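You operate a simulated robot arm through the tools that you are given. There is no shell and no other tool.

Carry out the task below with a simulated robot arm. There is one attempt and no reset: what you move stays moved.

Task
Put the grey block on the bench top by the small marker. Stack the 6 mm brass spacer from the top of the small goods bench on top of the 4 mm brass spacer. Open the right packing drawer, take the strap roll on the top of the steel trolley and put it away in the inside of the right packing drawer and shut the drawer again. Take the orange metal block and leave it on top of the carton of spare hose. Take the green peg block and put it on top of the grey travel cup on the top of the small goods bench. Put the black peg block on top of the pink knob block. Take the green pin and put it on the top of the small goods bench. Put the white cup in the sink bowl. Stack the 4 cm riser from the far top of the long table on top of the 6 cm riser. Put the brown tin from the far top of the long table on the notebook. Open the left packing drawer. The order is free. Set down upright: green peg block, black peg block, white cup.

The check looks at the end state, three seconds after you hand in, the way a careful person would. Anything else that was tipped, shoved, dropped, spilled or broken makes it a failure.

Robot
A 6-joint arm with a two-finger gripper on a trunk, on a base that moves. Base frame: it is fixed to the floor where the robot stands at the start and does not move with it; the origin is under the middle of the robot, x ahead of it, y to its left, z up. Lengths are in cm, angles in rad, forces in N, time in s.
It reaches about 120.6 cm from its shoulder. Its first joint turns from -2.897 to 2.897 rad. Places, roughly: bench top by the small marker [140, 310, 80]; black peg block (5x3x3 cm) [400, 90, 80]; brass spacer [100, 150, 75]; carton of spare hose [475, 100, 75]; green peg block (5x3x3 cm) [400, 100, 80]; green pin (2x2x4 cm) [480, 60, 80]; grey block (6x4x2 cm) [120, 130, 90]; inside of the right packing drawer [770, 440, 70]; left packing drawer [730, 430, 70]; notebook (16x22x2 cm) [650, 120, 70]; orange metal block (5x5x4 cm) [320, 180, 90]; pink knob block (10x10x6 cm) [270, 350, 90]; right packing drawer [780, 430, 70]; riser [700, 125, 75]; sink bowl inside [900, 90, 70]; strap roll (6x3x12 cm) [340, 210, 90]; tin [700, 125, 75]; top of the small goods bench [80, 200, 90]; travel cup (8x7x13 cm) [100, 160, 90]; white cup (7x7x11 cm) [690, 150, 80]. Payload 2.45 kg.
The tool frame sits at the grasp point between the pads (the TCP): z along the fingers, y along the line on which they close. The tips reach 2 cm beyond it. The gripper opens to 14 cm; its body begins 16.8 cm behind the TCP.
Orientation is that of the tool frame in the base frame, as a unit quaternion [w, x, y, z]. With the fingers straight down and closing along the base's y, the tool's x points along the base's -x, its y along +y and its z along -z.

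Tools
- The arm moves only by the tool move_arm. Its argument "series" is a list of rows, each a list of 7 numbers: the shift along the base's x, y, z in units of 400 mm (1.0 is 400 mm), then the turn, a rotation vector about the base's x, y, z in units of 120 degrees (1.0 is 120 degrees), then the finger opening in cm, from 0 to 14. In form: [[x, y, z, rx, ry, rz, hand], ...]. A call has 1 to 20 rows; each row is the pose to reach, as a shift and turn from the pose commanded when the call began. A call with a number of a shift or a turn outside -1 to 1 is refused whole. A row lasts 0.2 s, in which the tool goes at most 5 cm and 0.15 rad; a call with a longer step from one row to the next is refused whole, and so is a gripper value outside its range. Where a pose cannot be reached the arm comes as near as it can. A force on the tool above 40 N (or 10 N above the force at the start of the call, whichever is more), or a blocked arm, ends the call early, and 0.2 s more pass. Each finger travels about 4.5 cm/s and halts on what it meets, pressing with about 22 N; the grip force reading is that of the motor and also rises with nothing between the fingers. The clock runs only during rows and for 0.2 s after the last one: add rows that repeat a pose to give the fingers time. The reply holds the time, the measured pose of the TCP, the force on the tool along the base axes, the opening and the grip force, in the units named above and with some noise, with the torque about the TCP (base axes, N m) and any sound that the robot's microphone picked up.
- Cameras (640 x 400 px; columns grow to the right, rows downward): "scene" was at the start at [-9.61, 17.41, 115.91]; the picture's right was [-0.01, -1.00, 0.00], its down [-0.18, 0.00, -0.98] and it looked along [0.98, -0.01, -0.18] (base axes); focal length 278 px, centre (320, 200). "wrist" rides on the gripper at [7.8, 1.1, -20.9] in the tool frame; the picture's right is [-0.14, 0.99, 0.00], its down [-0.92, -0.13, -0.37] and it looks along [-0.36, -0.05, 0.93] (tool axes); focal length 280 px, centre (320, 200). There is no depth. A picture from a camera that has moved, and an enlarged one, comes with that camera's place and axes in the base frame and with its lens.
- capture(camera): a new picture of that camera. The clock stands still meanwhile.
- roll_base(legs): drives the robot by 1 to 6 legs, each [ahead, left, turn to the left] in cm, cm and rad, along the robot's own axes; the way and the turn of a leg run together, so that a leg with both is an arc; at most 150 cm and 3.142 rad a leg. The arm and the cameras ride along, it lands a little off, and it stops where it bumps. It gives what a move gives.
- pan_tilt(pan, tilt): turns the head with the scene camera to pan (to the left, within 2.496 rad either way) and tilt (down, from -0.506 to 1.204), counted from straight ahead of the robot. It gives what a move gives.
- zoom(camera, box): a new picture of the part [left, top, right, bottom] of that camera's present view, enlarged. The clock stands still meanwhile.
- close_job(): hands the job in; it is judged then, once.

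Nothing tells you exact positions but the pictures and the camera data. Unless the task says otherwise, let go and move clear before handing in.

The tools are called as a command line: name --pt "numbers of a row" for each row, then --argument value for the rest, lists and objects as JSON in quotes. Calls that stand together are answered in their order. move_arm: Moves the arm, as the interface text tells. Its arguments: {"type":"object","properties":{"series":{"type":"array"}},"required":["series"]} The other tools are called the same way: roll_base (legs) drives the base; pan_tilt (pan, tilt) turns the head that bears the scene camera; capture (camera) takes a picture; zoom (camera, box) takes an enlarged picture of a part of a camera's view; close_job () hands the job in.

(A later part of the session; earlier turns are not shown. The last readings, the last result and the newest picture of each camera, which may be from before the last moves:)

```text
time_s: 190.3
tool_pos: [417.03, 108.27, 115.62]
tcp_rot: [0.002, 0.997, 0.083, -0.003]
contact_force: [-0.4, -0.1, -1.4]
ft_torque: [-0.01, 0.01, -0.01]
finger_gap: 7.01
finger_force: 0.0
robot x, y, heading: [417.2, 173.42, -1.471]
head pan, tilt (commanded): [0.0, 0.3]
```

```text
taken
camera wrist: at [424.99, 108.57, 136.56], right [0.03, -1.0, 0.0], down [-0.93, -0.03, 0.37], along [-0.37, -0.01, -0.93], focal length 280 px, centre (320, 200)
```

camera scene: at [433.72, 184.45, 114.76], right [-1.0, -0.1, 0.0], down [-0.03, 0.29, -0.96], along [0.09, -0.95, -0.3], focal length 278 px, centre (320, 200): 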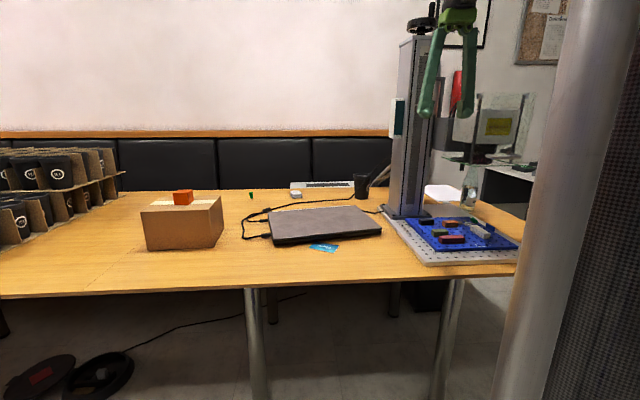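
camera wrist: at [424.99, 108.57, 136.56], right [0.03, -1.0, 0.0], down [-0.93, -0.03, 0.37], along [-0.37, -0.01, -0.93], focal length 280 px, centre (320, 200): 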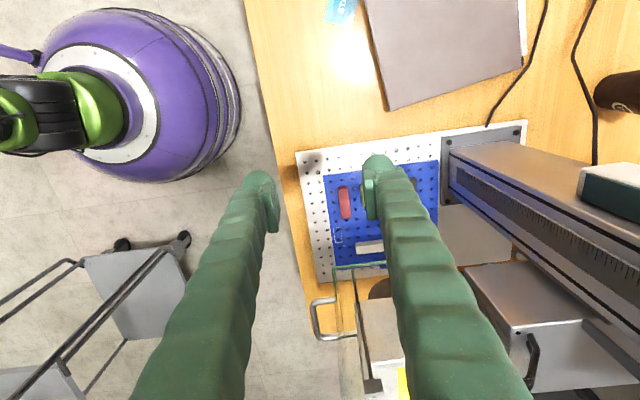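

move_arm --pt "-0.01 -0.08 -0.03 -0.004 0.025 0 6.5" --pt "-0.02 -0.16 -0.06 -0.008 0.05 0 6" --pt "-0.03 -0.24 -0.1 -0.012 0.075 0 5.5" --pt "-0.04 -0.32 -0.14 -0.018 0.105 0 5.5" --pt "-0.05 -0.4 -0.18 -0.023 0.135 0 5.5" --pt "-0.055 -0.4575 -0.215 -0.0279 0.1648 0 5.5" --pt "-0.055 -0.4575 -0.215 -0.0279 0.1648 0 5.5"

capture --camera "wrist"

capture --camera "scene"

```text
time_s: 191.9
tool_pos: [414.92, 89.85, 106.9]
tcp_rot: [0.015, 0.981, 0.083, -0.177]
contact_force: [0.3, 0.3, 0.2]
ft_torque: [-0.07, 0.0, 0.0]
finger_gap: 5.49
finger_force: 0.1
robot x, y, heading: [417.09, 173.02, -1.471]
head pan, tilt (commanded): [0.0, 0.3]
```

```text
taken
camera wrist: at [429.51, 91.33, 123.82], right [0.04, -1.0, 0.05], down [-0.75, 0.0, 0.67], along [-0.66, -0.06, -0.74], focal length 280 px, centre (320, 200)
```

wrist: 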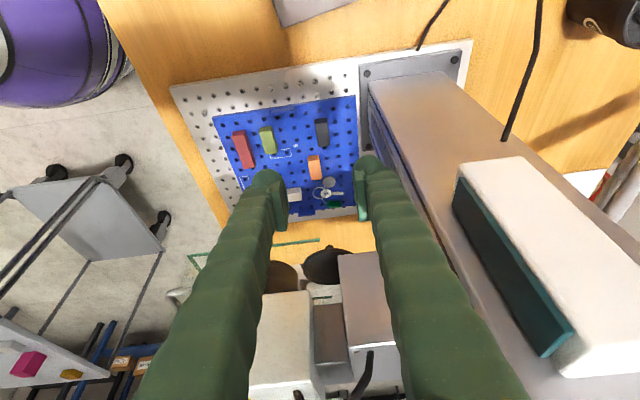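

```text
taken
camera scene: at [433.72, 184.43, 114.77], right [-1.0, -0.1, 0.0], down [-0.03, 0.29, -0.96], along [0.09, -0.95, -0.3], focal length 278 px, centre (320, 200)
```

scene: 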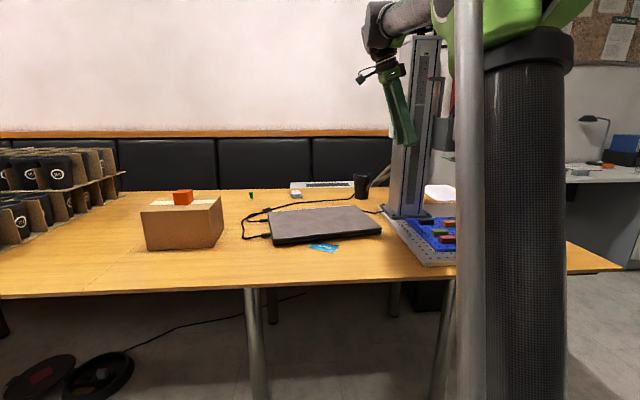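

move_arm --pt "-0.03 -0.005 -0.09 0 0 0 5.5" --pt "-0.06 -0.01 -0.18 0 0 0 5.5" --pt "-0.09 -0.016 -0.27 0 0 0 5.5" --pt "-0.12 -0.021 -0.36 0 0 0 5.5" --pt "-0.148 -0.026 -0.44 0 0 0 5.5" --pt "-0.1725 -0.03 -0.516 0 0 0 5.5" --pt "-0.1725 -0.03 -0.516 0 0 0 5.5"

capture --camera "wrist"

zoom --camera "scene" --box '[360, 40, 520, 260]'

```text
time_s: 193.5
tool_pos: [407.99, 88.84, 86.31]
tcp_rot: [0.015, 0.981, 0.083, -0.176]
contact_force: [0.7, 0.8, -0.1]
ft_torque: [0.02, 0.0, -0.01]
finger_gap: 5.53
finger_force: 0.1
robot x, y, heading: [417.13, 173.36, -1.471]
head pan, tilt (commanded): [0.0, 0.3]
```

```text
taken
camera wrist: at [422.58, 90.26, 103.25], right [0.04, -1.0, 0.05], down [-0.75, 0.0, 0.67], along [-0.66, -0.06, -0.74], focal length 280 px, centre (320, 200)
```

wrist: 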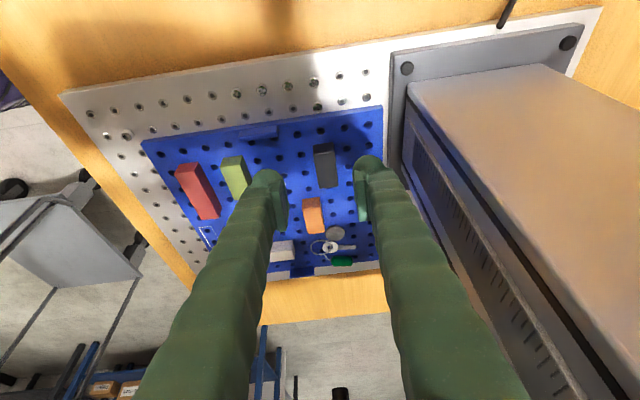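

```text
1.82 times, centred on (440, 150) of scene
camera zoom: at [433.72, 184.42, 114.77], right [-1.0, -0.1, 0.0], down [-0.03, 0.29, -0.96], along [0.09, -0.95, -0.3], focal length 505 px, centre (102, 291)
```

zoom: 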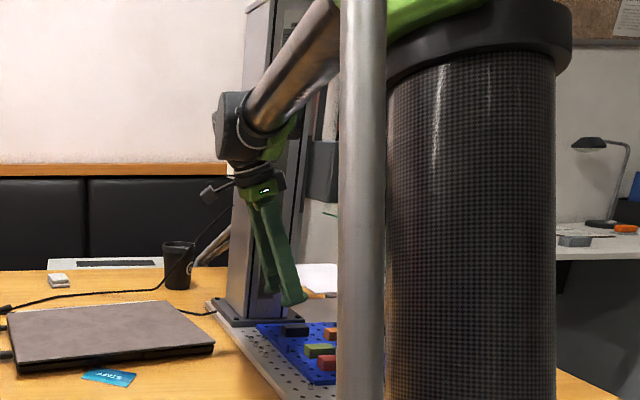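

move_arm --pt "-0.03 -0.012 -0.07 0 0 0 5.5" --pt "-0.055 -0.02 -0.14 0 0 0 5.5" --pt "-0.075 -0.024 -0.195 0 0 0 5.5" --pt "-0.0875 -0.026 -0.22 0 0 0 5.5" --pt "-0.0875 -0.026 -0.22 0 0 0 5.5"

capture --camera "wrist"

zoom --camera "scene" --box '[360, 140, 480, 260]'

```text
time_s: 194.4
tool_pos: [405.08, 87.89, 78.8]
tcp_rot: [0.015, 0.981, 0.084, -0.177]
contact_force: [3.7, 6.5, 26.0]
ft_torque: [0.44, -0.16, -0.08]
finger_gap: 5.53
finger_force: 0.0
robot x, y, heading: [416.98, 173.22, -1.47]
head pan, tilt (commanded): [0.0, 0.3]
stopped in row 4: the force on the tool passed its limit at 64 N (the readings are from after the stop); the commanded pose is now the measured one
```

```text
taken
camera wrist: at [419.6, 89.45, 95.63], right [0.04, -1.0, 0.05], down [-0.75, 0.0, 0.67], along [-0.67, -0.07, -0.74], focal length 280 px, centre (320, 200)
```

wrist: 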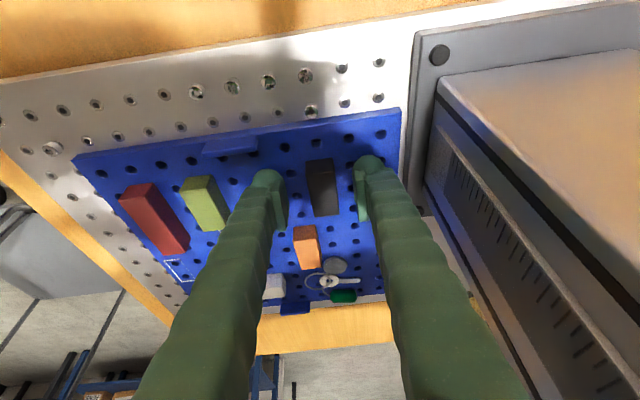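

```text
3.33 times, centred on (420, 200) of scene
camera zoom: at [433.74, 184.54, 114.75], right [-0.99, -0.1, 0.0], down [-0.03, 0.29, -0.96], along [0.1, -0.95, -0.29], focal length 926 px, centre (-13, 200)
```

zoom: 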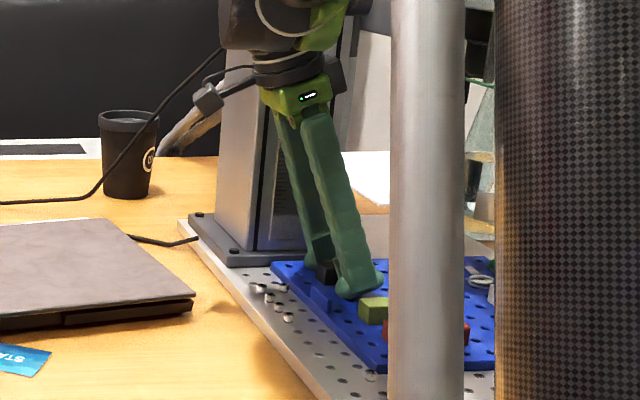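

Touched the board surface at TCP z≈78.5, so the board is a bit higher than thought; nothing looks displaced. I'll raise slightly, shift, and close on the black block.

move_arm --pt "0.01 0 0.008 0 0 0 5.5" --pt "0.015 0 0.008 0 0 0 5" --pt "0.015 0 0.008 0 0 0 4" --pt "0.015 0 0.008 0 0 0 3" --pt "0.015 0 0.008 0 0 0 2" --pt "0.015 0 0.008 0 0 0 2" --pt "0.015 0 0.008 0 0 0 2"

capture --camera "wrist"

```text
time_s: 196.0
tool_pos: [405.56, 87.78, 78.93]
tcp_rot: [0.015, 0.981, 0.084, -0.177]
contact_force: [0.5, -0.1, 0.2]
ft_torque: [0.02, 0.03, 0.01]
finger_gap: 2.14
finger_force: 21.9
robot x, y, heading: [417.45, 172.89, -1.467]
head pan, tilt (commanded): [0.0, 0.3]
```

```text
taken
camera wrist: at [420.16, 89.34, 95.85], right [0.04, -1.0, 0.05], down [-0.75, 0.0, 0.67], along [-0.66, -0.06, -0.74], focal length 280 px, centre (320, 200)
```

wrist: 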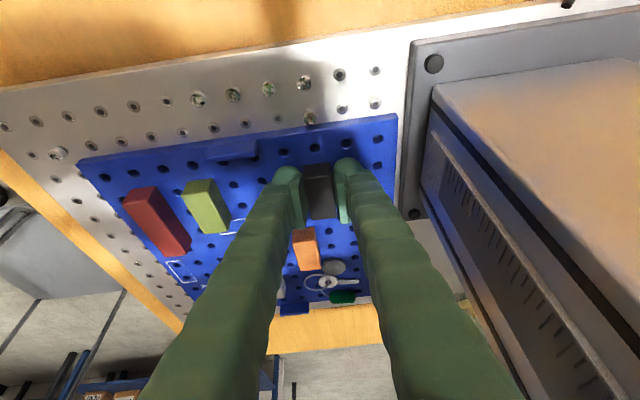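

Gripped (2.1 cm). Lift straight up slowly.

move_arm --pt "0 0 0.01 0 0 0 2" --pt "0 0 0.03 0 0 0 2" --pt "0 0 0.05 0 0 0 2" --pt "0 0 0.08 0 0 0 2" --pt "0 0 0.11 0 0 0 2"

capture --camera "wrist"

zoom --camera "scene" --box '[360, 140, 480, 260]'

```text
time_s: 197.2
tool_pos: [405.57, 87.78, 83.37]
tcp_rot: [0.017, 0.98, 0.085, -0.177]
contact_force: [-0.6, 0.5, -1.1]
ft_torque: [-0.01, -0.03, -0.01]
finger_gap: 2.12
finger_force: 22.0
robot x, y, heading: [416.87, 172.8, -1.468]
head pan, tilt (commanded): [0.0, 0.3]
```

```text
taken
camera wrist: at [420.13, 89.29, 100.26], right [0.04, -1.0, 0.05], down [-0.75, 0.0, 0.67], along [-0.66, -0.06, -0.74], focal length 280 px, centre (320, 200)
```

wrist: 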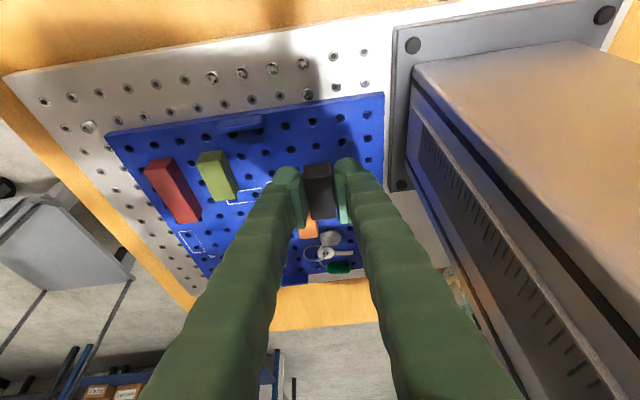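

```text
3.33 times, centred on (420, 200) of scene
camera zoom: at [433.71, 184.42, 114.77], right [-0.99, -0.1, 0.0], down [-0.03, 0.29, -0.96], along [0.1, -0.95, -0.3], focal length 926 px, centre (-13, 200)
```

zoom: 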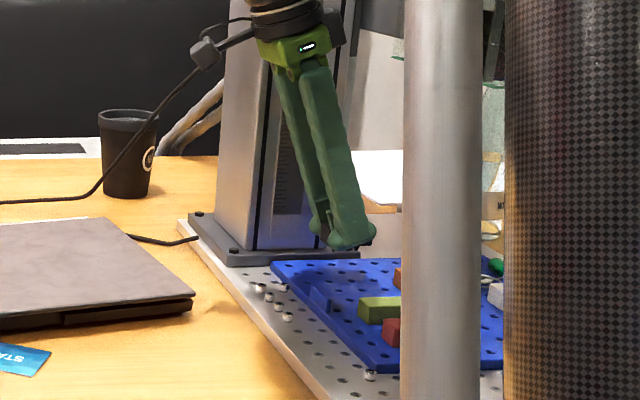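

move_arm --pt "0.03 0.005 0.09 0 0 0 2" --pt "0.06 0.01 0.18 0 0 0 2" --pt "0.09 0.016 0.27 0 0 0 2" --pt "0.12 0.021 0.36 0 0 0 2" --pt "0.15 0.03 0.45 0 0 0 2" --pt "0.18 0.1 0.52 0 0 0 2" --pt "0.2 0.2 0.56 0 0 0 2" --pt "0.2 0.3 0.6 0 0 0 2" --pt "0.2 0.4 0.64 0 0 0 2" --pt "0.2 0.5 0.68 0.004 -0.025 0 2" --pt "0.2 0.6 0.7 0.008 -0.06 0 2" --pt "0.2 0.7 0.7 0.014 -0.1 0 2" --pt "0.2 0.8 0.7 0.02 -0.135 0 2" --pt "0.2 0.85 0.7 0.0279 -0.1648 0 2"

capture --camera "wrist"

```text
time_s: 200.2
tool_pos: [413.62, 121.76, 111.51]
tcp_rot: [0.003, 0.996, 0.085, -0.002]
contact_force: [0.1, 0.2, -0.5]
ft_torque: [0.01, 0.02, 0.02]
finger_gap: 2.11
finger_force: 22.1
robot x, y, heading: [417.39, 173.13, -1.471]
head pan, tilt (commanded): [0.0, 0.3]
```

```text
taken
camera wrist: at [421.54, 122.26, 132.42], right [0.03, -1.0, 0.0], down [-0.93, -0.03, 0.37], along [-0.37, -0.02, -0.93], focal length 280 px, centre (320, 200)
```

wrist: 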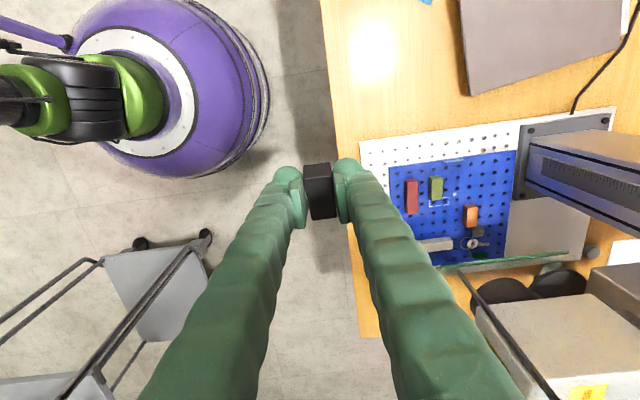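

Black peg block is held upright. Now to the pink knob block on the window bench: back away, turn around, and travel left.

roll_base --legs '[[-103, 0, 0], [0, 0, 3.14], [0, 147, 0]]'

pan_tilt --pan 0.1 --tilt 0.4

capture --camera "scene"

capture --camera "wrist"

```text
time_s: 219.9
tool_pos: [260.66, 311.47, 111.47]
tcp_rot: [0.002, -0.088, 0.996, 0.001]
contact_force: [0.0, -0.2, 0.0]
ft_torque: [0.02, -0.01, -0.01]
finger_gap: 2.16
finger_force: 22.0
robot x, y, heading: [257.7, 260.04, 1.677]
head pan, tilt (commanded): [0.0, 0.3]
```

```text
time_s: 220.6
tool_pos: [260.59, 311.43, 111.47]
tcp_rot: [0.003, -0.089, 0.996, 0.001]
contact_force: [-0.4, 0.2, -0.5]
ft_torque: [0.0, -0.01, -0.04]
finger_gap: 2.15
finger_force: 22.1
robot x, y, heading: [257.74, 259.98, 1.676]
head pan, tilt (commanded): [0.099, 0.4]
```

```text
taken
camera scene: at [240.17, 248.34, 113.84], right [0.98, 0.2, 0.0], down [0.08, -0.38, -0.92], along [-0.19, 0.9, -0.39], focal length 278 px, centre (320, 200)
```

scene: 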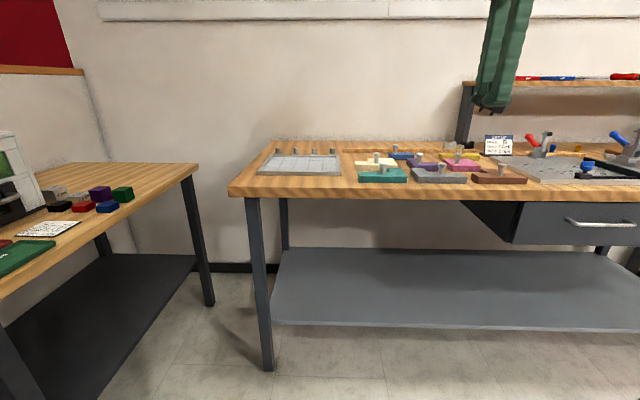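

```text
taken
camera wrist: at [252.65, 311.09, 132.42], right [-0.04, 1.0, 0.0], down [0.93, 0.04, 0.37], along [0.37, 0.02, -0.93], focal length 280 px, centre (320, 200)
```

wrist: 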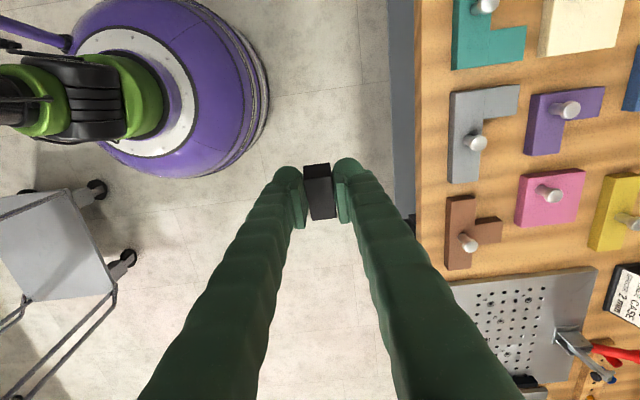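

roll_base --legs '[[14, 0, 0]]'

move_arm --pt "-0.06 0.06 0.02 0 0 0 2" --pt "-0.12 0.12 0.04 0 0 0 2" --pt "-0.18 0.18 0.06 0 0 0 2" --pt "-0.24 0.25 0.06 0 0 0 2" --pt "-0.24 0.34 0.06 0 0 0 2" --pt "-0.24 0.4 0.06 0 0 0 2"

capture --camera "wrist"

zoom --camera "scene" --box '[340, 110, 540, 235]'

```text
time_s: 221.9
tool_pos: [259.27, 325.35, 111.44]
tcp_rot: [0.002, -0.088, 0.996, 0.0]
contact_force: [-0.4, -1.2, -0.4]
ft_torque: [0.01, 0.03, -0.03]
finger_gap: 2.11
finger_force: 22.4
robot x, y, heading: [255.58, 274.09, 1.68]
head pan, tilt (commanded): [0.099, 0.4]
```

```text
time_s: 223.3
tool_pos: [249.74, 341.28, 113.86]
tcp_rot: [0.002, -0.088, 0.996, 0.001]
contact_force: [-0.3, -0.4, -0.1]
ft_torque: [0.04, 0.0, -0.01]
finger_gap: 2.14
finger_force: 22.0
robot x, y, heading: [255.87, 273.97, 1.674]
head pan, tilt (commanded): [0.099, 0.4]
```

```text
taken
camera wrist: at [241.76, 341.04, 134.76], right [-0.04, 1.0, 0.0], down [0.93, 0.03, 0.37], along [0.37, 0.02, -0.93], focal length 280 px, centre (320, 200)
```

wrist: 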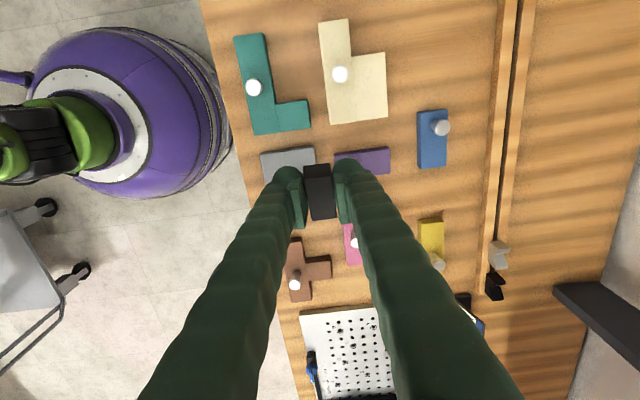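

```text
3.20 times, centred on (440, 172) of scene
camera zoom: at [238.65, 262.35, 113.84], right [0.98, 0.2, 0.0], down [0.08, -0.38, -0.92], along [-0.19, 0.9, -0.39], focal length 889 px, centre (-64, 288)
```

zoom: 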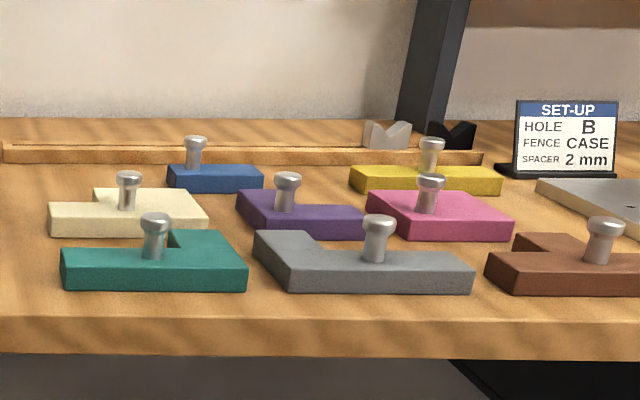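

move_arm --pt "0.08 -0.06 0.02 0 0 0 2" --pt "0.16 -0.12 0.04 0 0 0 2" --pt "0.24 -0.18 0.06 0 0 0 2" --pt "0.3 -0.26 0.08 0 0 0 2" --pt "0.34 -0.33 0.1 0 0 0 2"

capture --camera "wrist"

zoom --camera "wrist" --box '[400, 120, 560, 280]'

```text
time_s: 224.5
tool_pos: [263.52, 328.04, 117.9]
tcp_rot: [0.003, -0.087, 0.996, 0.002]
contact_force: [0.5, -0.3, -0.4]
ft_torque: [-0.08, 0.03, -0.01]
finger_gap: 2.15
finger_force: 22.1
robot x, y, heading: [255.82, 273.78, 1.675]
head pan, tilt (commanded): [0.099, 0.4]
```

```text
taken
camera wrist: at [255.53, 327.86, 138.83], right [-0.04, 1.0, 0.0], down [0.93, 0.03, 0.37], along [0.37, 0.02, -0.93], focal length 280 px, centre (320, 200)
```

wrist: 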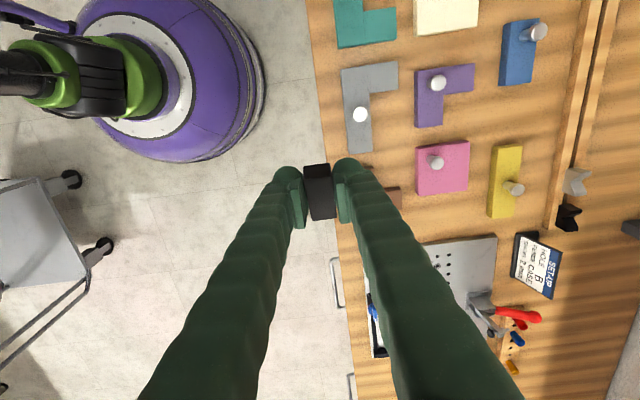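

```text
2.50 times, centred on (480, 200) of wrist
camera zoom: at [255.53, 327.86, 138.83], right [-0.04, 1.0, 0.0], down [0.93, 0.03, 0.37], along [0.37, 0.02, -0.93], focal length 701 px, centre (-80, 200)
```

zoom: 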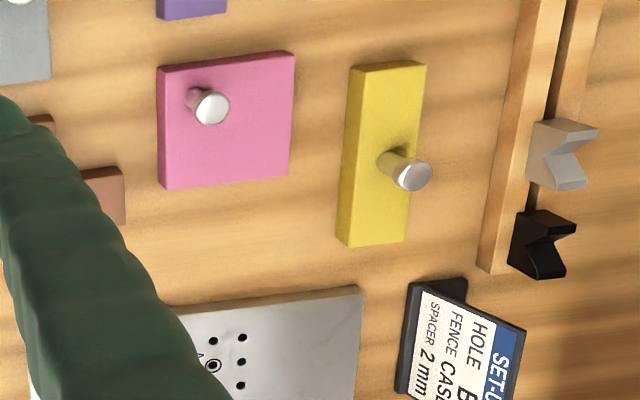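

The pink piece is a ~10 cm square plate (centre ≈(268.9,352.0), top z≈87) with its knob in the near-left quadrant. The block was gripped with the tool leaning 0.35 rad, so I'll restore that lean before setting it on the free part beside the knob.

move_arm --pt "0.005 0.09 -0.03 0.004 -0.025 0 2" --pt "0.01 0.18 -0.06 0.008 -0.05 0 2" --pt "0.015 0.27 -0.1 0.013 -0.075 0 2" --pt "0.02 0.36 -0.15 0.018 -0.1 0 2" --pt "0.025 0.45 -0.2 0.023 -0.125 0 2" --pt "0.03 0.54 -0.25 0.0275 -0.15 0 2" --pt "0.04 0.6325 -0.29 0.0296 -0.1645 0 2" --pt "0.04 0.6325 -0.3325 0.0296 -0.1645 0 2" --pt "0.04 0.6325 -0.3325 0.0296 -0.1645 0 2"

capture --camera "wrist"

capture --camera "scene"

```text
time_s: 226.5
tool_pos: [264.89, 353.73, 104.6]
tcp_rot: [0.176, -0.086, 0.98, 0.017]
contact_force: [0.4, -0.8, -0.2]
ft_torque: [-0.03, -0.03, -0.02]
finger_gap: 2.14
finger_force: 22.0
robot x, y, heading: [255.93, 274.3, 1.676]
head pan, tilt (commanded): [0.099, 0.4]
```

```text
taken
camera wrist: at [250.36, 352.21, 121.53], right [-0.05, 1.0, 0.05], down [0.75, 0.0, 0.67], along [0.66, 0.07, -0.74], focal length 280 px, centre (320, 200)
```

wrist: 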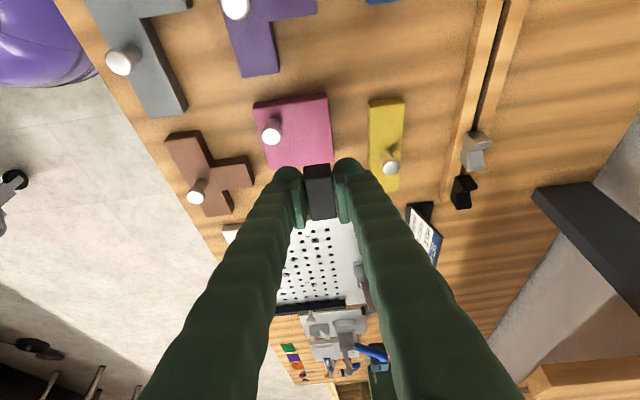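

```text
taken
camera scene: at [238.65, 262.38, 113.84], right [0.98, 0.2, 0.0], down [0.08, -0.38, -0.92], along [-0.19, 0.9, -0.39], focal length 278 px, centre (320, 200)
```

scene: 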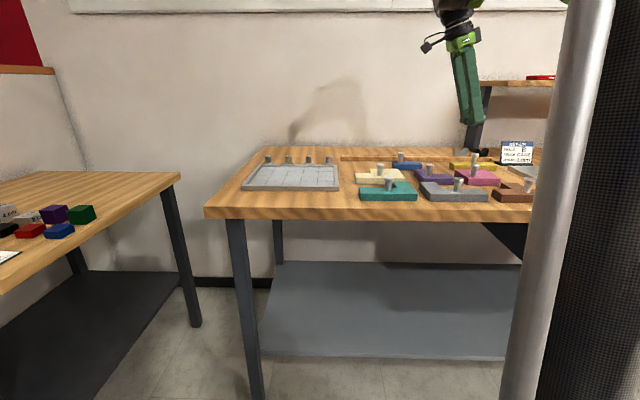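

zoom --camera "wrist" --box '[230, 70, 390, 230]'

```text
2.50 times, centred on (310, 150) of wrist
camera zoom: at [250.36, 352.21, 121.53], right [-0.05, 1.0, 0.05], down [0.75, 0.0, 0.67], along [0.66, 0.07, -0.74], focal length 701 px, centre (345, 325)
```

zoom: 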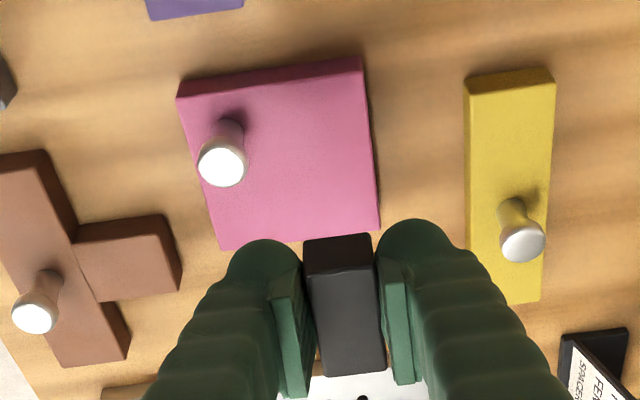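

move_arm --pt "0.03 0.001 -0.08 0 0 0 2" --pt "0.06 0.002 -0.16 0 0 0 2" --pt "0.09 0.003 -0.24 0 0 0 2" --pt "0.115 0.005 -0.3 0 0 0 2" --pt "0.124 0.005 -0.325 0 0 0 2" --pt "0.124 0.005 -0.325 0 0 0 2"

zoom --camera "wrist" --box '[210, 50, 430, 250]'

zoom --camera "scene" --box '[400, 100, 560, 200]'

```text
time_s: 227.9
tool_pos: [269.96, 353.58, 91.56]
tcp_rot: [0.176, -0.086, 0.98, 0.017]
contact_force: [1.0, -0.6, -0.5]
ft_torque: [-0.01, 0.03, -0.02]
finger_gap: 2.12
finger_force: 22.1
robot x, y, heading: [256.03, 273.71, 1.674]
head pan, tilt (commanded): [0.099, 0.4]
```

```text
2.00 times, centred on (320, 150) of wrist
camera zoom: at [255.42, 352.23, 108.52], right [-0.05, 1.0, 0.05], down [0.75, 0.0, 0.67], along [0.66, 0.07, -0.74], focal length 561 px, centre (320, 300)
```

zoom: 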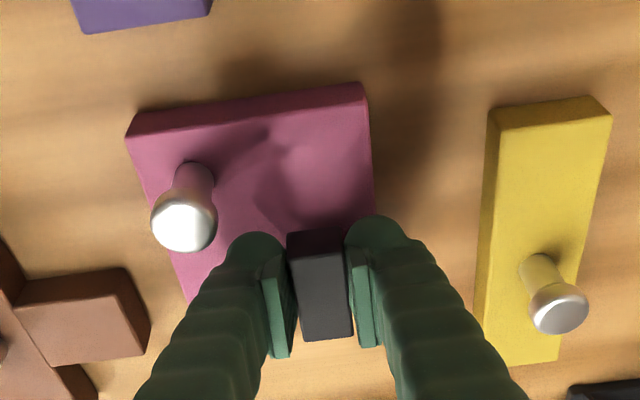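

```text
4.00 times, centred on (480, 150) of scene
camera zoom: at [238.65, 262.38, 113.84], right [0.98, 0.2, 0.0], down [0.08, -0.38, -0.92], along [-0.19, 0.9, -0.39], focal length 1112 px, centre (-320, 400)
```

zoom: 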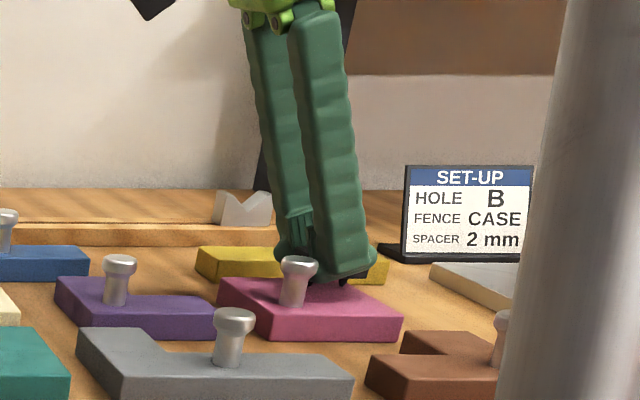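

move_arm --pt "0.008 0.005 -0.012 0 0 0 2" --pt "0.015 0.008 -0.025 0 0 0 2" --pt "0.015 0.008 -0.033 0 0 0 2" --pt "0.015 0.008 -0.038 0 0 0 2" --pt "0.015 0.008 -0.043 0 0 0 2" --pt "0.015 0.008 -0.043 0 0 0 2"

zoom --camera "scene" --box '[400, 100, 560, 200]'

```text
time_s: 228.8
tool_pos: [270.55, 353.89, 90.47]
tcp_rot: [0.177, -0.087, 0.98, 0.017]
contact_force: [-3.8, -5.0, 22.6]
ft_torque: [-0.19, 0.13, -0.02]
finger_gap: 2.14
finger_force: 22.0
robot x, y, heading: [255.7, 274.16, 1.672]
head pan, tilt (commanded): [0.099, 0.4]
stopped in row 4: the force on the tool passed its limit at 46 N (the readings are from after the stop); the commanded pose is now the measured one
```

```text
4.00 times, centred on (480, 150) of scene
camera zoom: at [238.62, 262.27, 113.83], right [0.98, 0.2, 0.0], down [0.08, -0.38, -0.92], along [-0.19, 0.9, -0.39], focal length 1112 px, centre (-320, 400)
```

zoom: 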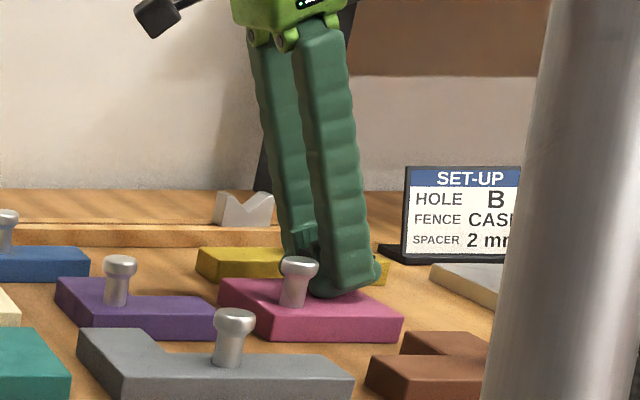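

Contact with the pink plate. Release gently and rise.

move_arm --pt "0 0 0.003 0 0 0 2" --pt "0 0 0.003 0 0 0 2.4" --pt "0 0 0.003 0 0 0 3" --pt "0 0 0.003 0 0 0 3.6" --pt "0 0 0.003 0 0 0 4" --pt "0 0 0.003 0 0 0 4" --pt "0 0 0.03 0 0 0 4" --pt "0 0 0.08 0 0 0 4" --pt "0 0 0.15 0 0 0 4" --pt "-0.02 0 0.25 0 0 0 4" --pt "-0.04 0 0.35 0 0 0 4"

capture --camera "wrist"

zoom --camera "scene" --box '[400, 100, 560, 200]'

```text
time_s: 231.2
tool_pos: [269.12, 354.07, 104.28]
tcp_rot: [0.177, -0.086, 0.98, 0.018]
contact_force: [0.1, 0.5, 0.2]
ft_torque: [-0.03, 0.02, 0.0]
finger_gap: 4.02
finger_force: 0.0
robot x, y, heading: [256.37, 274.14, 1.671]
head pan, tilt (commanded): [0.099, 0.4]
```

```text
taken
camera wrist: at [254.47, 352.61, 121.19], right [-0.05, 1.0, 0.05], down [0.75, 0.0, 0.67], along [0.67, 0.07, -0.74], focal length 280 px, centre (320, 200)
```

wrist: 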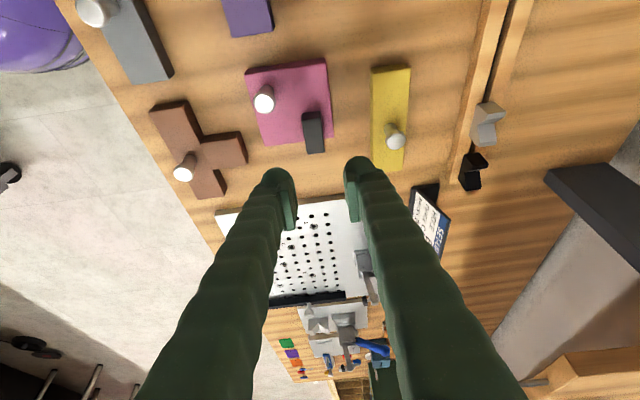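

```text
4.00 times, centred on (480, 150) of scene
camera zoom: at [238.65, 262.38, 113.84], right [0.98, 0.2, 0.0], down [0.08, -0.38, -0.92], along [-0.19, 0.9, -0.39], focal length 1112 px, centre (-320, 400)
```

zoom: 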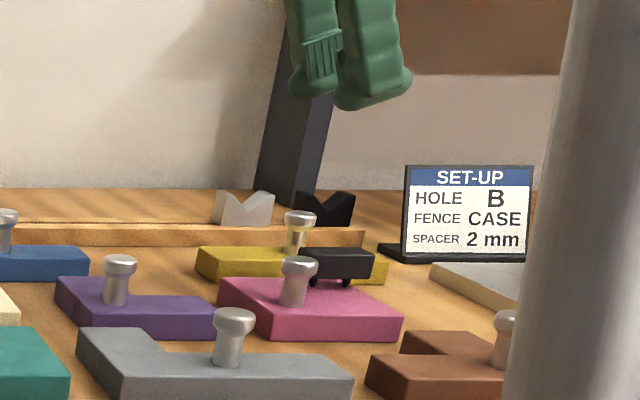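

zoom --camera "wrist" --box '[230, 50, 350, 170]'

zoom --camera "scene" --box '[440, 140, 520, 190]'

```text
3.33 times, centred on (290, 110) of wrist
camera zoom: at [254.47, 352.61, 121.19], right [-0.05, 1.0, 0.05], down [0.75, 0.0, 0.67], along [0.67, 0.07, -0.74], focal length 935 px, centre (420, 500)
```

zoom: 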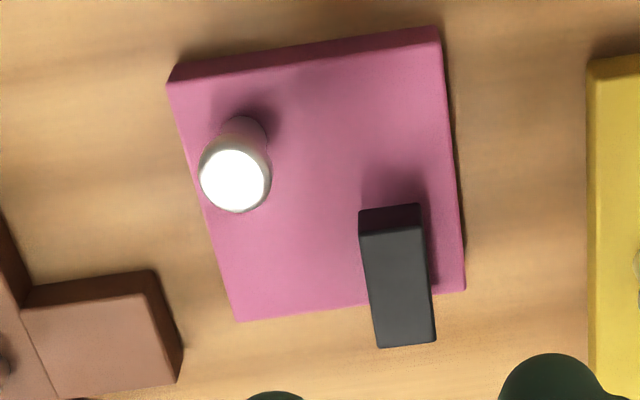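

```text
8.00 times, centred on (480, 165) of scene
camera zoom: at [238.65, 262.38, 113.84], right [0.98, 0.2, 0.0], down [0.08, -0.38, -0.92], along [-0.19, 0.9, -0.39], focal length 2223 px, centre (-960, 480)
```

zoom: 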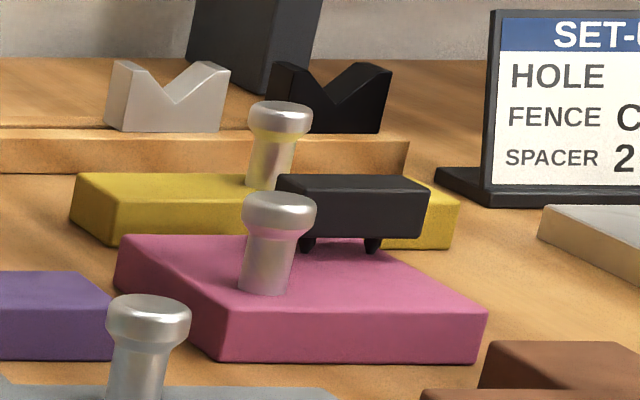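

Black block stands level on its little pegs on the pink plate. Next: the green peg block. Un-lean, retract, and drive back to the peg board.

move_arm --pt "0 0 0.08 0 0 0 4" --pt "-0.02 -0.06 0.15 -0.005 0.03 0 4" --pt "-0.05 -0.14 0.2 -0.01 0.06 0 4" --pt "-0.08 -0.22 0.24 -0.016 0.09 0 4" --pt "-0.11 -0.31 0.26 -0.022 0.12 0 4" --pt "-0.14 -0.4 0.26 -0.0296 0.1645 0 4" --pt "-0.17 -0.49 0.26 -0.0296 0.1645 0 5" --pt "-0.2 -0.58 0.26 -0.0296 0.1645 0 5.5" --pt "-0.22 -0.67 0.26 -0.0296 0.1645 0 5.5"

```text
time_s: 233.2
tool_pos: [260.35, 327.24, 114.6]
tcp_rot: [0.004, -0.087, 0.996, 0.001]
contact_force: [0.0, 0.2, -1.1]
ft_torque: [-0.09, 0.03, -0.02]
finger_gap: 5.5
finger_force: 0.2
robot x, y, heading: [255.84, 274.08, 1.677]
head pan, tilt (commanded): [0.099, 0.4]
```

roll_base --legs '[[-12, 0, 0], [0, -147, 0], [0, 0, -3.14], [100, 10, 0]]'

capture --camera "wrist"

```text
time_s: 253.2
tool_pos: [412.8, 125.84, 114.75]
tcp_rot: [0.002, 0.997, 0.078, -0.003]
contact_force: [0.3, 0.2, 0.4]
ft_torque: [0.02, 0.01, -0.01]
finger_gap: 5.51
finger_force: 0.1
robot x, y, heading: [417.87, 178.93, -1.482]
head pan, tilt (commanded): [0.099, 0.4]
```

```text
taken
camera wrist: at [420.84, 126.11, 135.62], right [0.02, -1.0, 0.0], down [-0.93, -0.02, 0.37], along [-0.37, -0.01, -0.93], focal length 280 px, centre (320, 200)
```

wrist: 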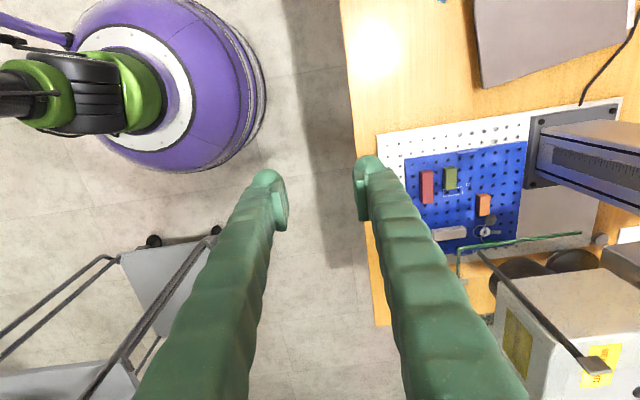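

move_arm --pt "0.005 -0.08 -0.02 -0.003 0.02 0 5.5" --pt "0.01 -0.16 -0.04 -0.007 0.045 0 5.5" --pt "0.015 -0.25 -0.07 -0.011 0.07 0 5.5" --pt "0.02 -0.34 -0.1 -0.015 0.095 0 5.5" --pt "0.025 -0.43 -0.13 -0.019 0.12 0 5.5" --pt "0.03 -0.52 -0.16 -0.023 0.145 0 5.5" --pt "0.0375 -0.6 -0.1875 -0.0261 0.1651 0 5.5" --pt "0.0375 -0.6425 -0.1875 -0.0261 0.1651 0 5.5" --pt "0.0375 -0.6425 -0.1875 -0.0261 0.1651 0 5.5"

capture --camera "wrist"

zoom --camera "wrist" --box '[220, 80, 420, 230]'

```text
time_s: 255.2
tool_pos: [414.38, 100.03, 107.24]
tcp_rot: [0.015, 0.981, 0.076, -0.177]
contact_force: [0.3, -0.2, -0.3]
ft_torque: [0.02, -0.01, 0.0]
finger_gap: 5.51
finger_force: 0.1
robot x, y, heading: [417.99, 178.81, -1.484]
head pan, tilt (commanded): [0.099, 0.4]
```

```text
taken
camera wrist: at [428.94, 101.28, 124.16], right [0.03, -1.0, 0.05], down [-0.74, 0.01, 0.67], along [-0.67, -0.06, -0.74], focal length 280 px, centre (320, 200)
```

wrist: 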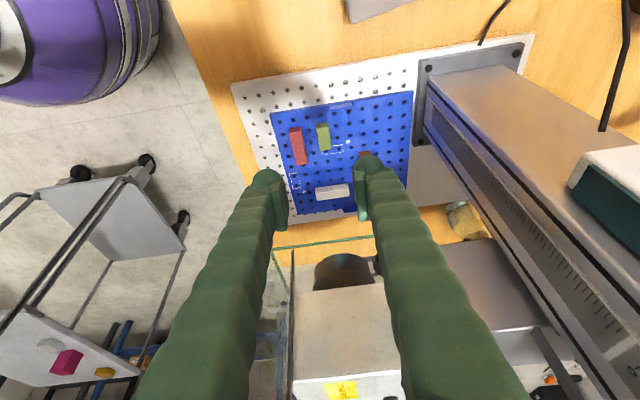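

```text
2.67 times, centred on (320, 155) of wrist
camera zoom: at [428.94, 101.28, 124.16], right [0.03, -1.0, 0.05], down [-0.74, 0.01, 0.67], along [-0.67, -0.06, -0.74], focal length 748 px, centre (320, 320)
```

zoom: 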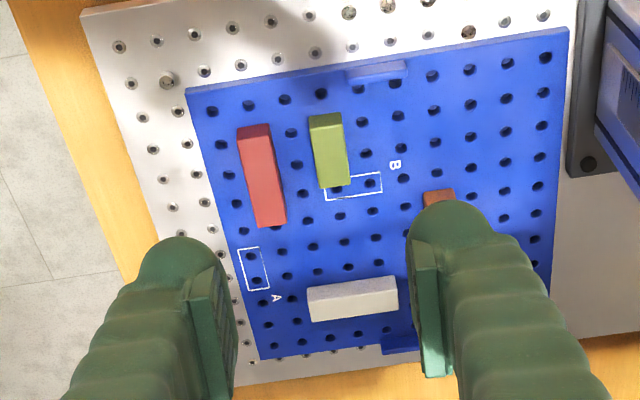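

move_arm --pt "-0.036 -0.009 -0.09 0 0 0 5" --pt "-0.072 -0.018 -0.18 0 0 0 5" --pt "-0.108 -0.027 -0.27 0 0 0 5" --pt "-0.144 -0.036 -0.36 0 0 0 5" --pt "-0.165 -0.04 -0.42 0 0 0 5" --pt "-0.18 -0.044 -0.469 0 0 0 5" --pt "-0.18 -0.044 -0.469 0 0 0 5"

capture --camera "wrist"

```text
time_s: 256.8
tool_pos: [406.93, 98.3, 88.39]
tcp_rot: [0.015, 0.981, 0.076, -0.178]
contact_force: [-0.1, 0.2, -0.4]
ft_torque: [0.01, 0.01, 0.06]
finger_gap: 4.98
finger_force: 0.1
robot x, y, heading: [418.14, 178.86, -1.481]
head pan, tilt (commanded): [0.099, 0.4]
```

```text
taken
camera wrist: at [421.67, 99.65, 105.24], right [0.03, -1.0, 0.05], down [-0.75, 0.01, 0.67], along [-0.67, -0.06, -0.74], focal length 280 px, centre (320, 200)
```

wrist: 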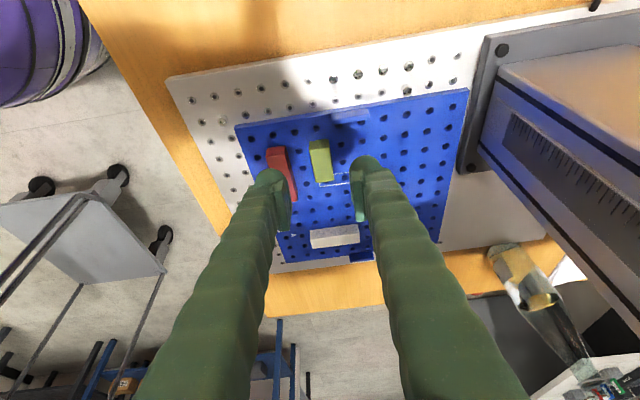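

Green sits at (403.5,97.4) with the red block only 2.7 cm beside it — too tight for a finger. I'll instead grip green along its length with the tool leaning toward me. First back out and un-lean.

move_arm --pt "0.036 0.009 0.09 0 0 0 5" --pt "0.072 0.018 0.18 0 0 0 5" --pt "0.108 0.027 0.27 0 0 0 5" --pt "0.144 0.036 0.36 0 0 0 5" --pt "0.165 0.06 0.44 0 0 0 5" --pt "0.17 0.14 0.5 0.003 -0.02 0 5.5" --pt "0.17 0.23 0.53 0.008 -0.05 0 6" --pt "0.17 0.32 0.55 0.013 -0.085 0 6.5" --pt "0.17 0.41 0.57 0.018 -0.12 0 6.5" --pt "0.17 0.5 0.59 0.0225 -0.1425 0 6.5" --pt "0.17 0.55 0.6 0.0261 -0.1651 0 6.5"

```text
time_s: 259.2
tool_pos: [413.81, 120.49, 112.35]
tcp_rot: [0.003, 0.997, 0.077, -0.004]
contact_force: [0.4, -0.5, -0.5]
ft_torque: [0.06, 0.01, -0.01]
finger_gap: 6.5
finger_force: 0.1
robot x, y, heading: [417.99, 178.85, -1.484]
head pan, tilt (commanded): [0.099, 0.4]
```

move_arm --pt "0 0.01 0 0 0 0.07 6.5" --pt "0 0.02 0 0 0 0.14 6.5" --pt "0 0.03 0 0 0 0.21 6.5" --pt "0 0.03 0 0 0 0.28 6.5" --pt "0 0.03 0 0 0 0.35 6.5" --pt "0 0.03 0 0 0 0.42 6.5" --pt "0 0.03 0 0 0 0.49 6.5" --pt "0 0.03 0 0 0 0.56 6.5" --pt "0 0.03 0 0 0 0.63 6.5" --pt "0 0.03 0 0 0 0.7 6.5" --pt "0 0.03 0 0 0 0.747 6.5"

move_arm --pt "-0.05 -0.02 -0.02 -0.04 -0.006 0 6.5" --pt "-0.1 -0.04 -0.05 -0.085 -0.0127 0 6.5" --pt "-0.15 -0.06 -0.08 -0.13 -0.0194 0 6.5" --pt "-0.2 -0.09 -0.12 -0.175 -0.0261 0 6.5" --pt "-0.25 -0.12 -0.16 -0.22 -0.0328 0 6.5" --pt "-0.29 -0.15 -0.19 -0.255 -0.0381 0 6.5" --pt "-0.32 -0.1875 -0.22 -0.2833 -0.0423 0 6.5" --pt "-0.32 -0.1875 -0.22 -0.2833 -0.0423 0 6.5"

capture --camera "wrist"

capture --camera "scene"

```text
time_s: 261.6
tool_pos: [414.0, 121.65, 112.49]
tcp_rot: [0.003, 0.651, 0.759, -0.001]
contact_force: [0.1, 0.0, 0.4]
ft_torque: [0.03, 0.01, 0.0]
finger_gap: 6.51
finger_force: 0.1
robot x, y, heading: [418.03, 178.75, -1.485]
head pan, tilt (commanded): [0.099, 0.4]
```

```text
time_s: 263.4
tool_pos: [401.07, 113.97, 103.71]
tcp_rot: [0.228, 0.622, 0.724, -0.194]
contact_force: [0.4, 0.2, 0.3]
ft_torque: [0.02, 0.01, -0.02]
finger_gap: 6.48
finger_force: 0.1
robot x, y, heading: [418.25, 179.04, -1.48]
head pan, tilt (commanded): [0.099, 0.4]
```

```text
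taken
camera wrist: at [399.34, 132.33, 116.45], right [1.0, 0.04, 0.08], down [-0.05, -0.56, 0.83], along [0.08, -0.83, -0.55], focal length 280 px, centre (320, 200)
```

wrist: 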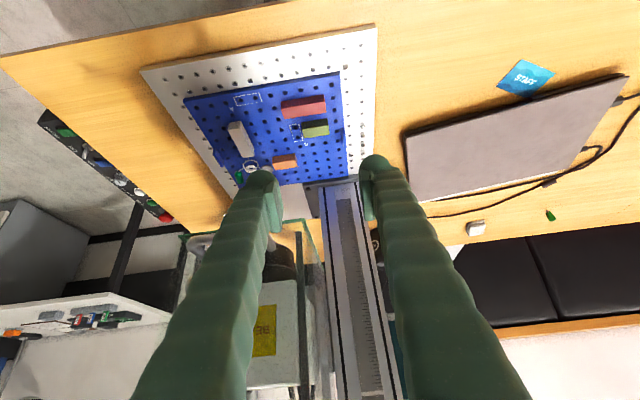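

```text
taken
camera scene: at [436.13, 190.3, 113.74], right [-0.97, -0.23, 0.0], down [-0.09, 0.39, -0.92], along [0.22, -0.89, -0.4], focal length 278 px, centre (320, 200)
```

scene: 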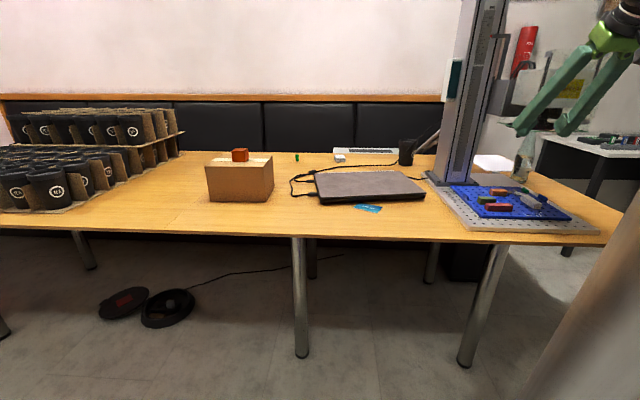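

move_arm --pt "0.009 -0.06 -0.09 0 0 0 7" --pt "0.018 -0.12 -0.18 0 0 0 7" --pt "0.027 -0.18 -0.27 0 0 0 7" --pt "0.036 -0.235 -0.355 0 0 0 7" --pt "0.0425 -0.2725 -0.4125 0 0 0 7" --pt "0.0425 -0.2725 -0.4125 0 0 0 7"

capture --camera "wrist"

zoom --camera "scene" --box '[440, 60, 640, 250]'

```text
time_s: 264.8
tool_pos: [402.84, 102.98, 87.1]
tcp_rot: [0.227, 0.622, 0.724, -0.195]
contact_force: [0.6, 0.2, 0.5]
ft_torque: [0.02, 0.0, -0.01]
finger_gap: 6.99
finger_force: 0.1
robot x, y, heading: [418.26, 179.05, -1.483]
head pan, tilt (commanded): [0.099, 0.4]
```

```text
taken
camera wrist: at [401.26, 121.4, 99.86], right [1.0, 0.04, 0.08], down [-0.05, -0.56, 0.83], along [0.08, -0.83, -0.56], focal length 280 px, centre (320, 200)
```

wrist: 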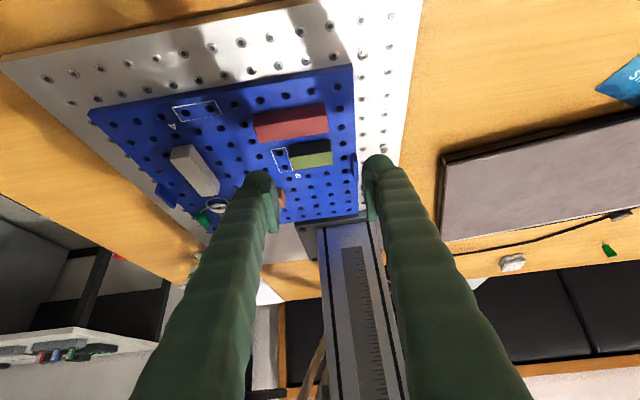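

```text
2.11 times, centred on (540, 155) of scene
camera zoom: at [435.66, 190.18, 113.84], right [-0.98, -0.18, 0.0], down [-0.07, 0.38, -0.92], along [0.17, -0.91, -0.39], focal length 585 px, centre (-143, 295)
```

zoom: 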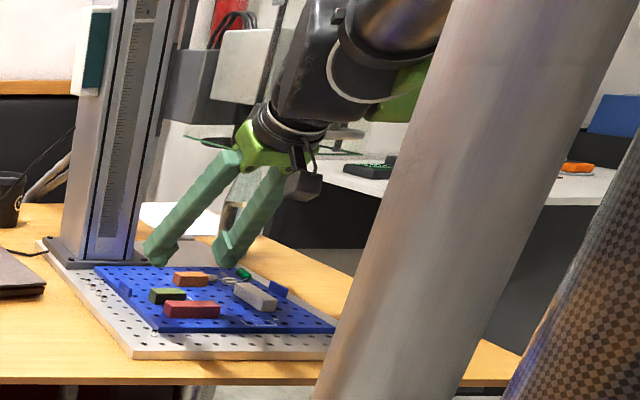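

zoom --camera "wrist" --box '[230, 90, 410, 230]'

```text
2.86 times, centred on (320, 160) of wrist
camera zoom: at [401.26, 121.4, 99.86], right [1.0, 0.04, 0.08], down [-0.05, -0.56, 0.83], along [0.08, -0.83, -0.56], focal length 801 px, centre (320, 314)
```

zoom: 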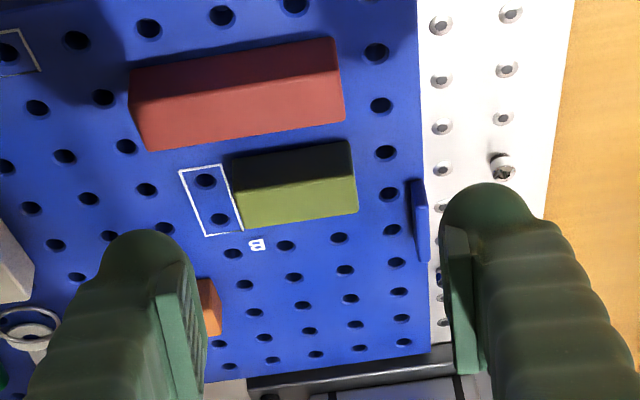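

The near-side tab makes the lengthwise grip tight too, but hole spacing shows 2.9 cm between green and red, and a closed-in fingertip is only ~2.1 cm thick. So I'll go back to the crosswise grip with a narrow opening and careful centring. Retreat first.

move_arm --pt "-0.009 0.06 0.09 0 0 0 7" --pt "-0.018 0.12 0.18 0 0 0 6" --pt "-0.027 0.18 0.27 0 0 0 5" --pt "-0.036 0.24 0.355 0.03 0.0045 0 5" --pt "0 0.3 0.42 0.07 0.0105 0 5" --pt "0.05 0.35 0.48 0.11 0.0165 0 5" --pt "0.11 0.39 0.54 0.15 0.0224 0 5" --pt "0.17 0.42 0.58 0.19 0.0284 0 5" --pt "0.23 0.44 0.6 0.23 0.0344 0 5" --pt "0.28 0.45 0.62 0.26 0.0389 0 5" --pt "0.28 0.45 0.62 0.2833 0.0423 0 5"

move_arm --pt "0 0 0 0 0 -0.07 5" --pt "0 0 0 0 0 -0.14 5" --pt "0 0 0 0 0 -0.21 5" --pt "0 0 0 0 0 -0.28 5" --pt "0 0 0 0 0 -0.35 5" --pt "0 0 0 0 0 -0.42 5" --pt "0 0 0 0 0 -0.49 5" --pt "0 0 0 0 0 -0.56 5" --pt "0 0 0 0 0 -0.63 5" --pt "0 0 0 0 0 -0.7 5" --pt "0 0 0 0 0 -0.745 5"

```text
time_s: 267.2
tool_pos: [413.98, 121.24, 111.91]
tcp_rot: [0.004, 0.653, 0.758, -0.002]
contact_force: [0.6, 0.3, 0.3]
ft_torque: [-0.02, 0.04, -0.02]
finger_gap: 5.0
finger_force: 0.0
robot x, y, heading: [418.5, 179.03, -1.487]
head pan, tilt (commanded): [0.099, 0.4]
```

```text
time_s: 269.6
tool_pos: [413.9, 121.15, 111.89]
tcp_rot: [0.001, 0.997, 0.08, -0.003]
contact_force: [-0.2, -0.1, -0.5]
ft_torque: [-0.01, 0.0, 0.01]
finger_gap: 4.97
finger_force: 0.0
robot x, y, heading: [417.75, 179.02, -1.486]
head pan, tilt (commanded): [0.099, 0.4]
```

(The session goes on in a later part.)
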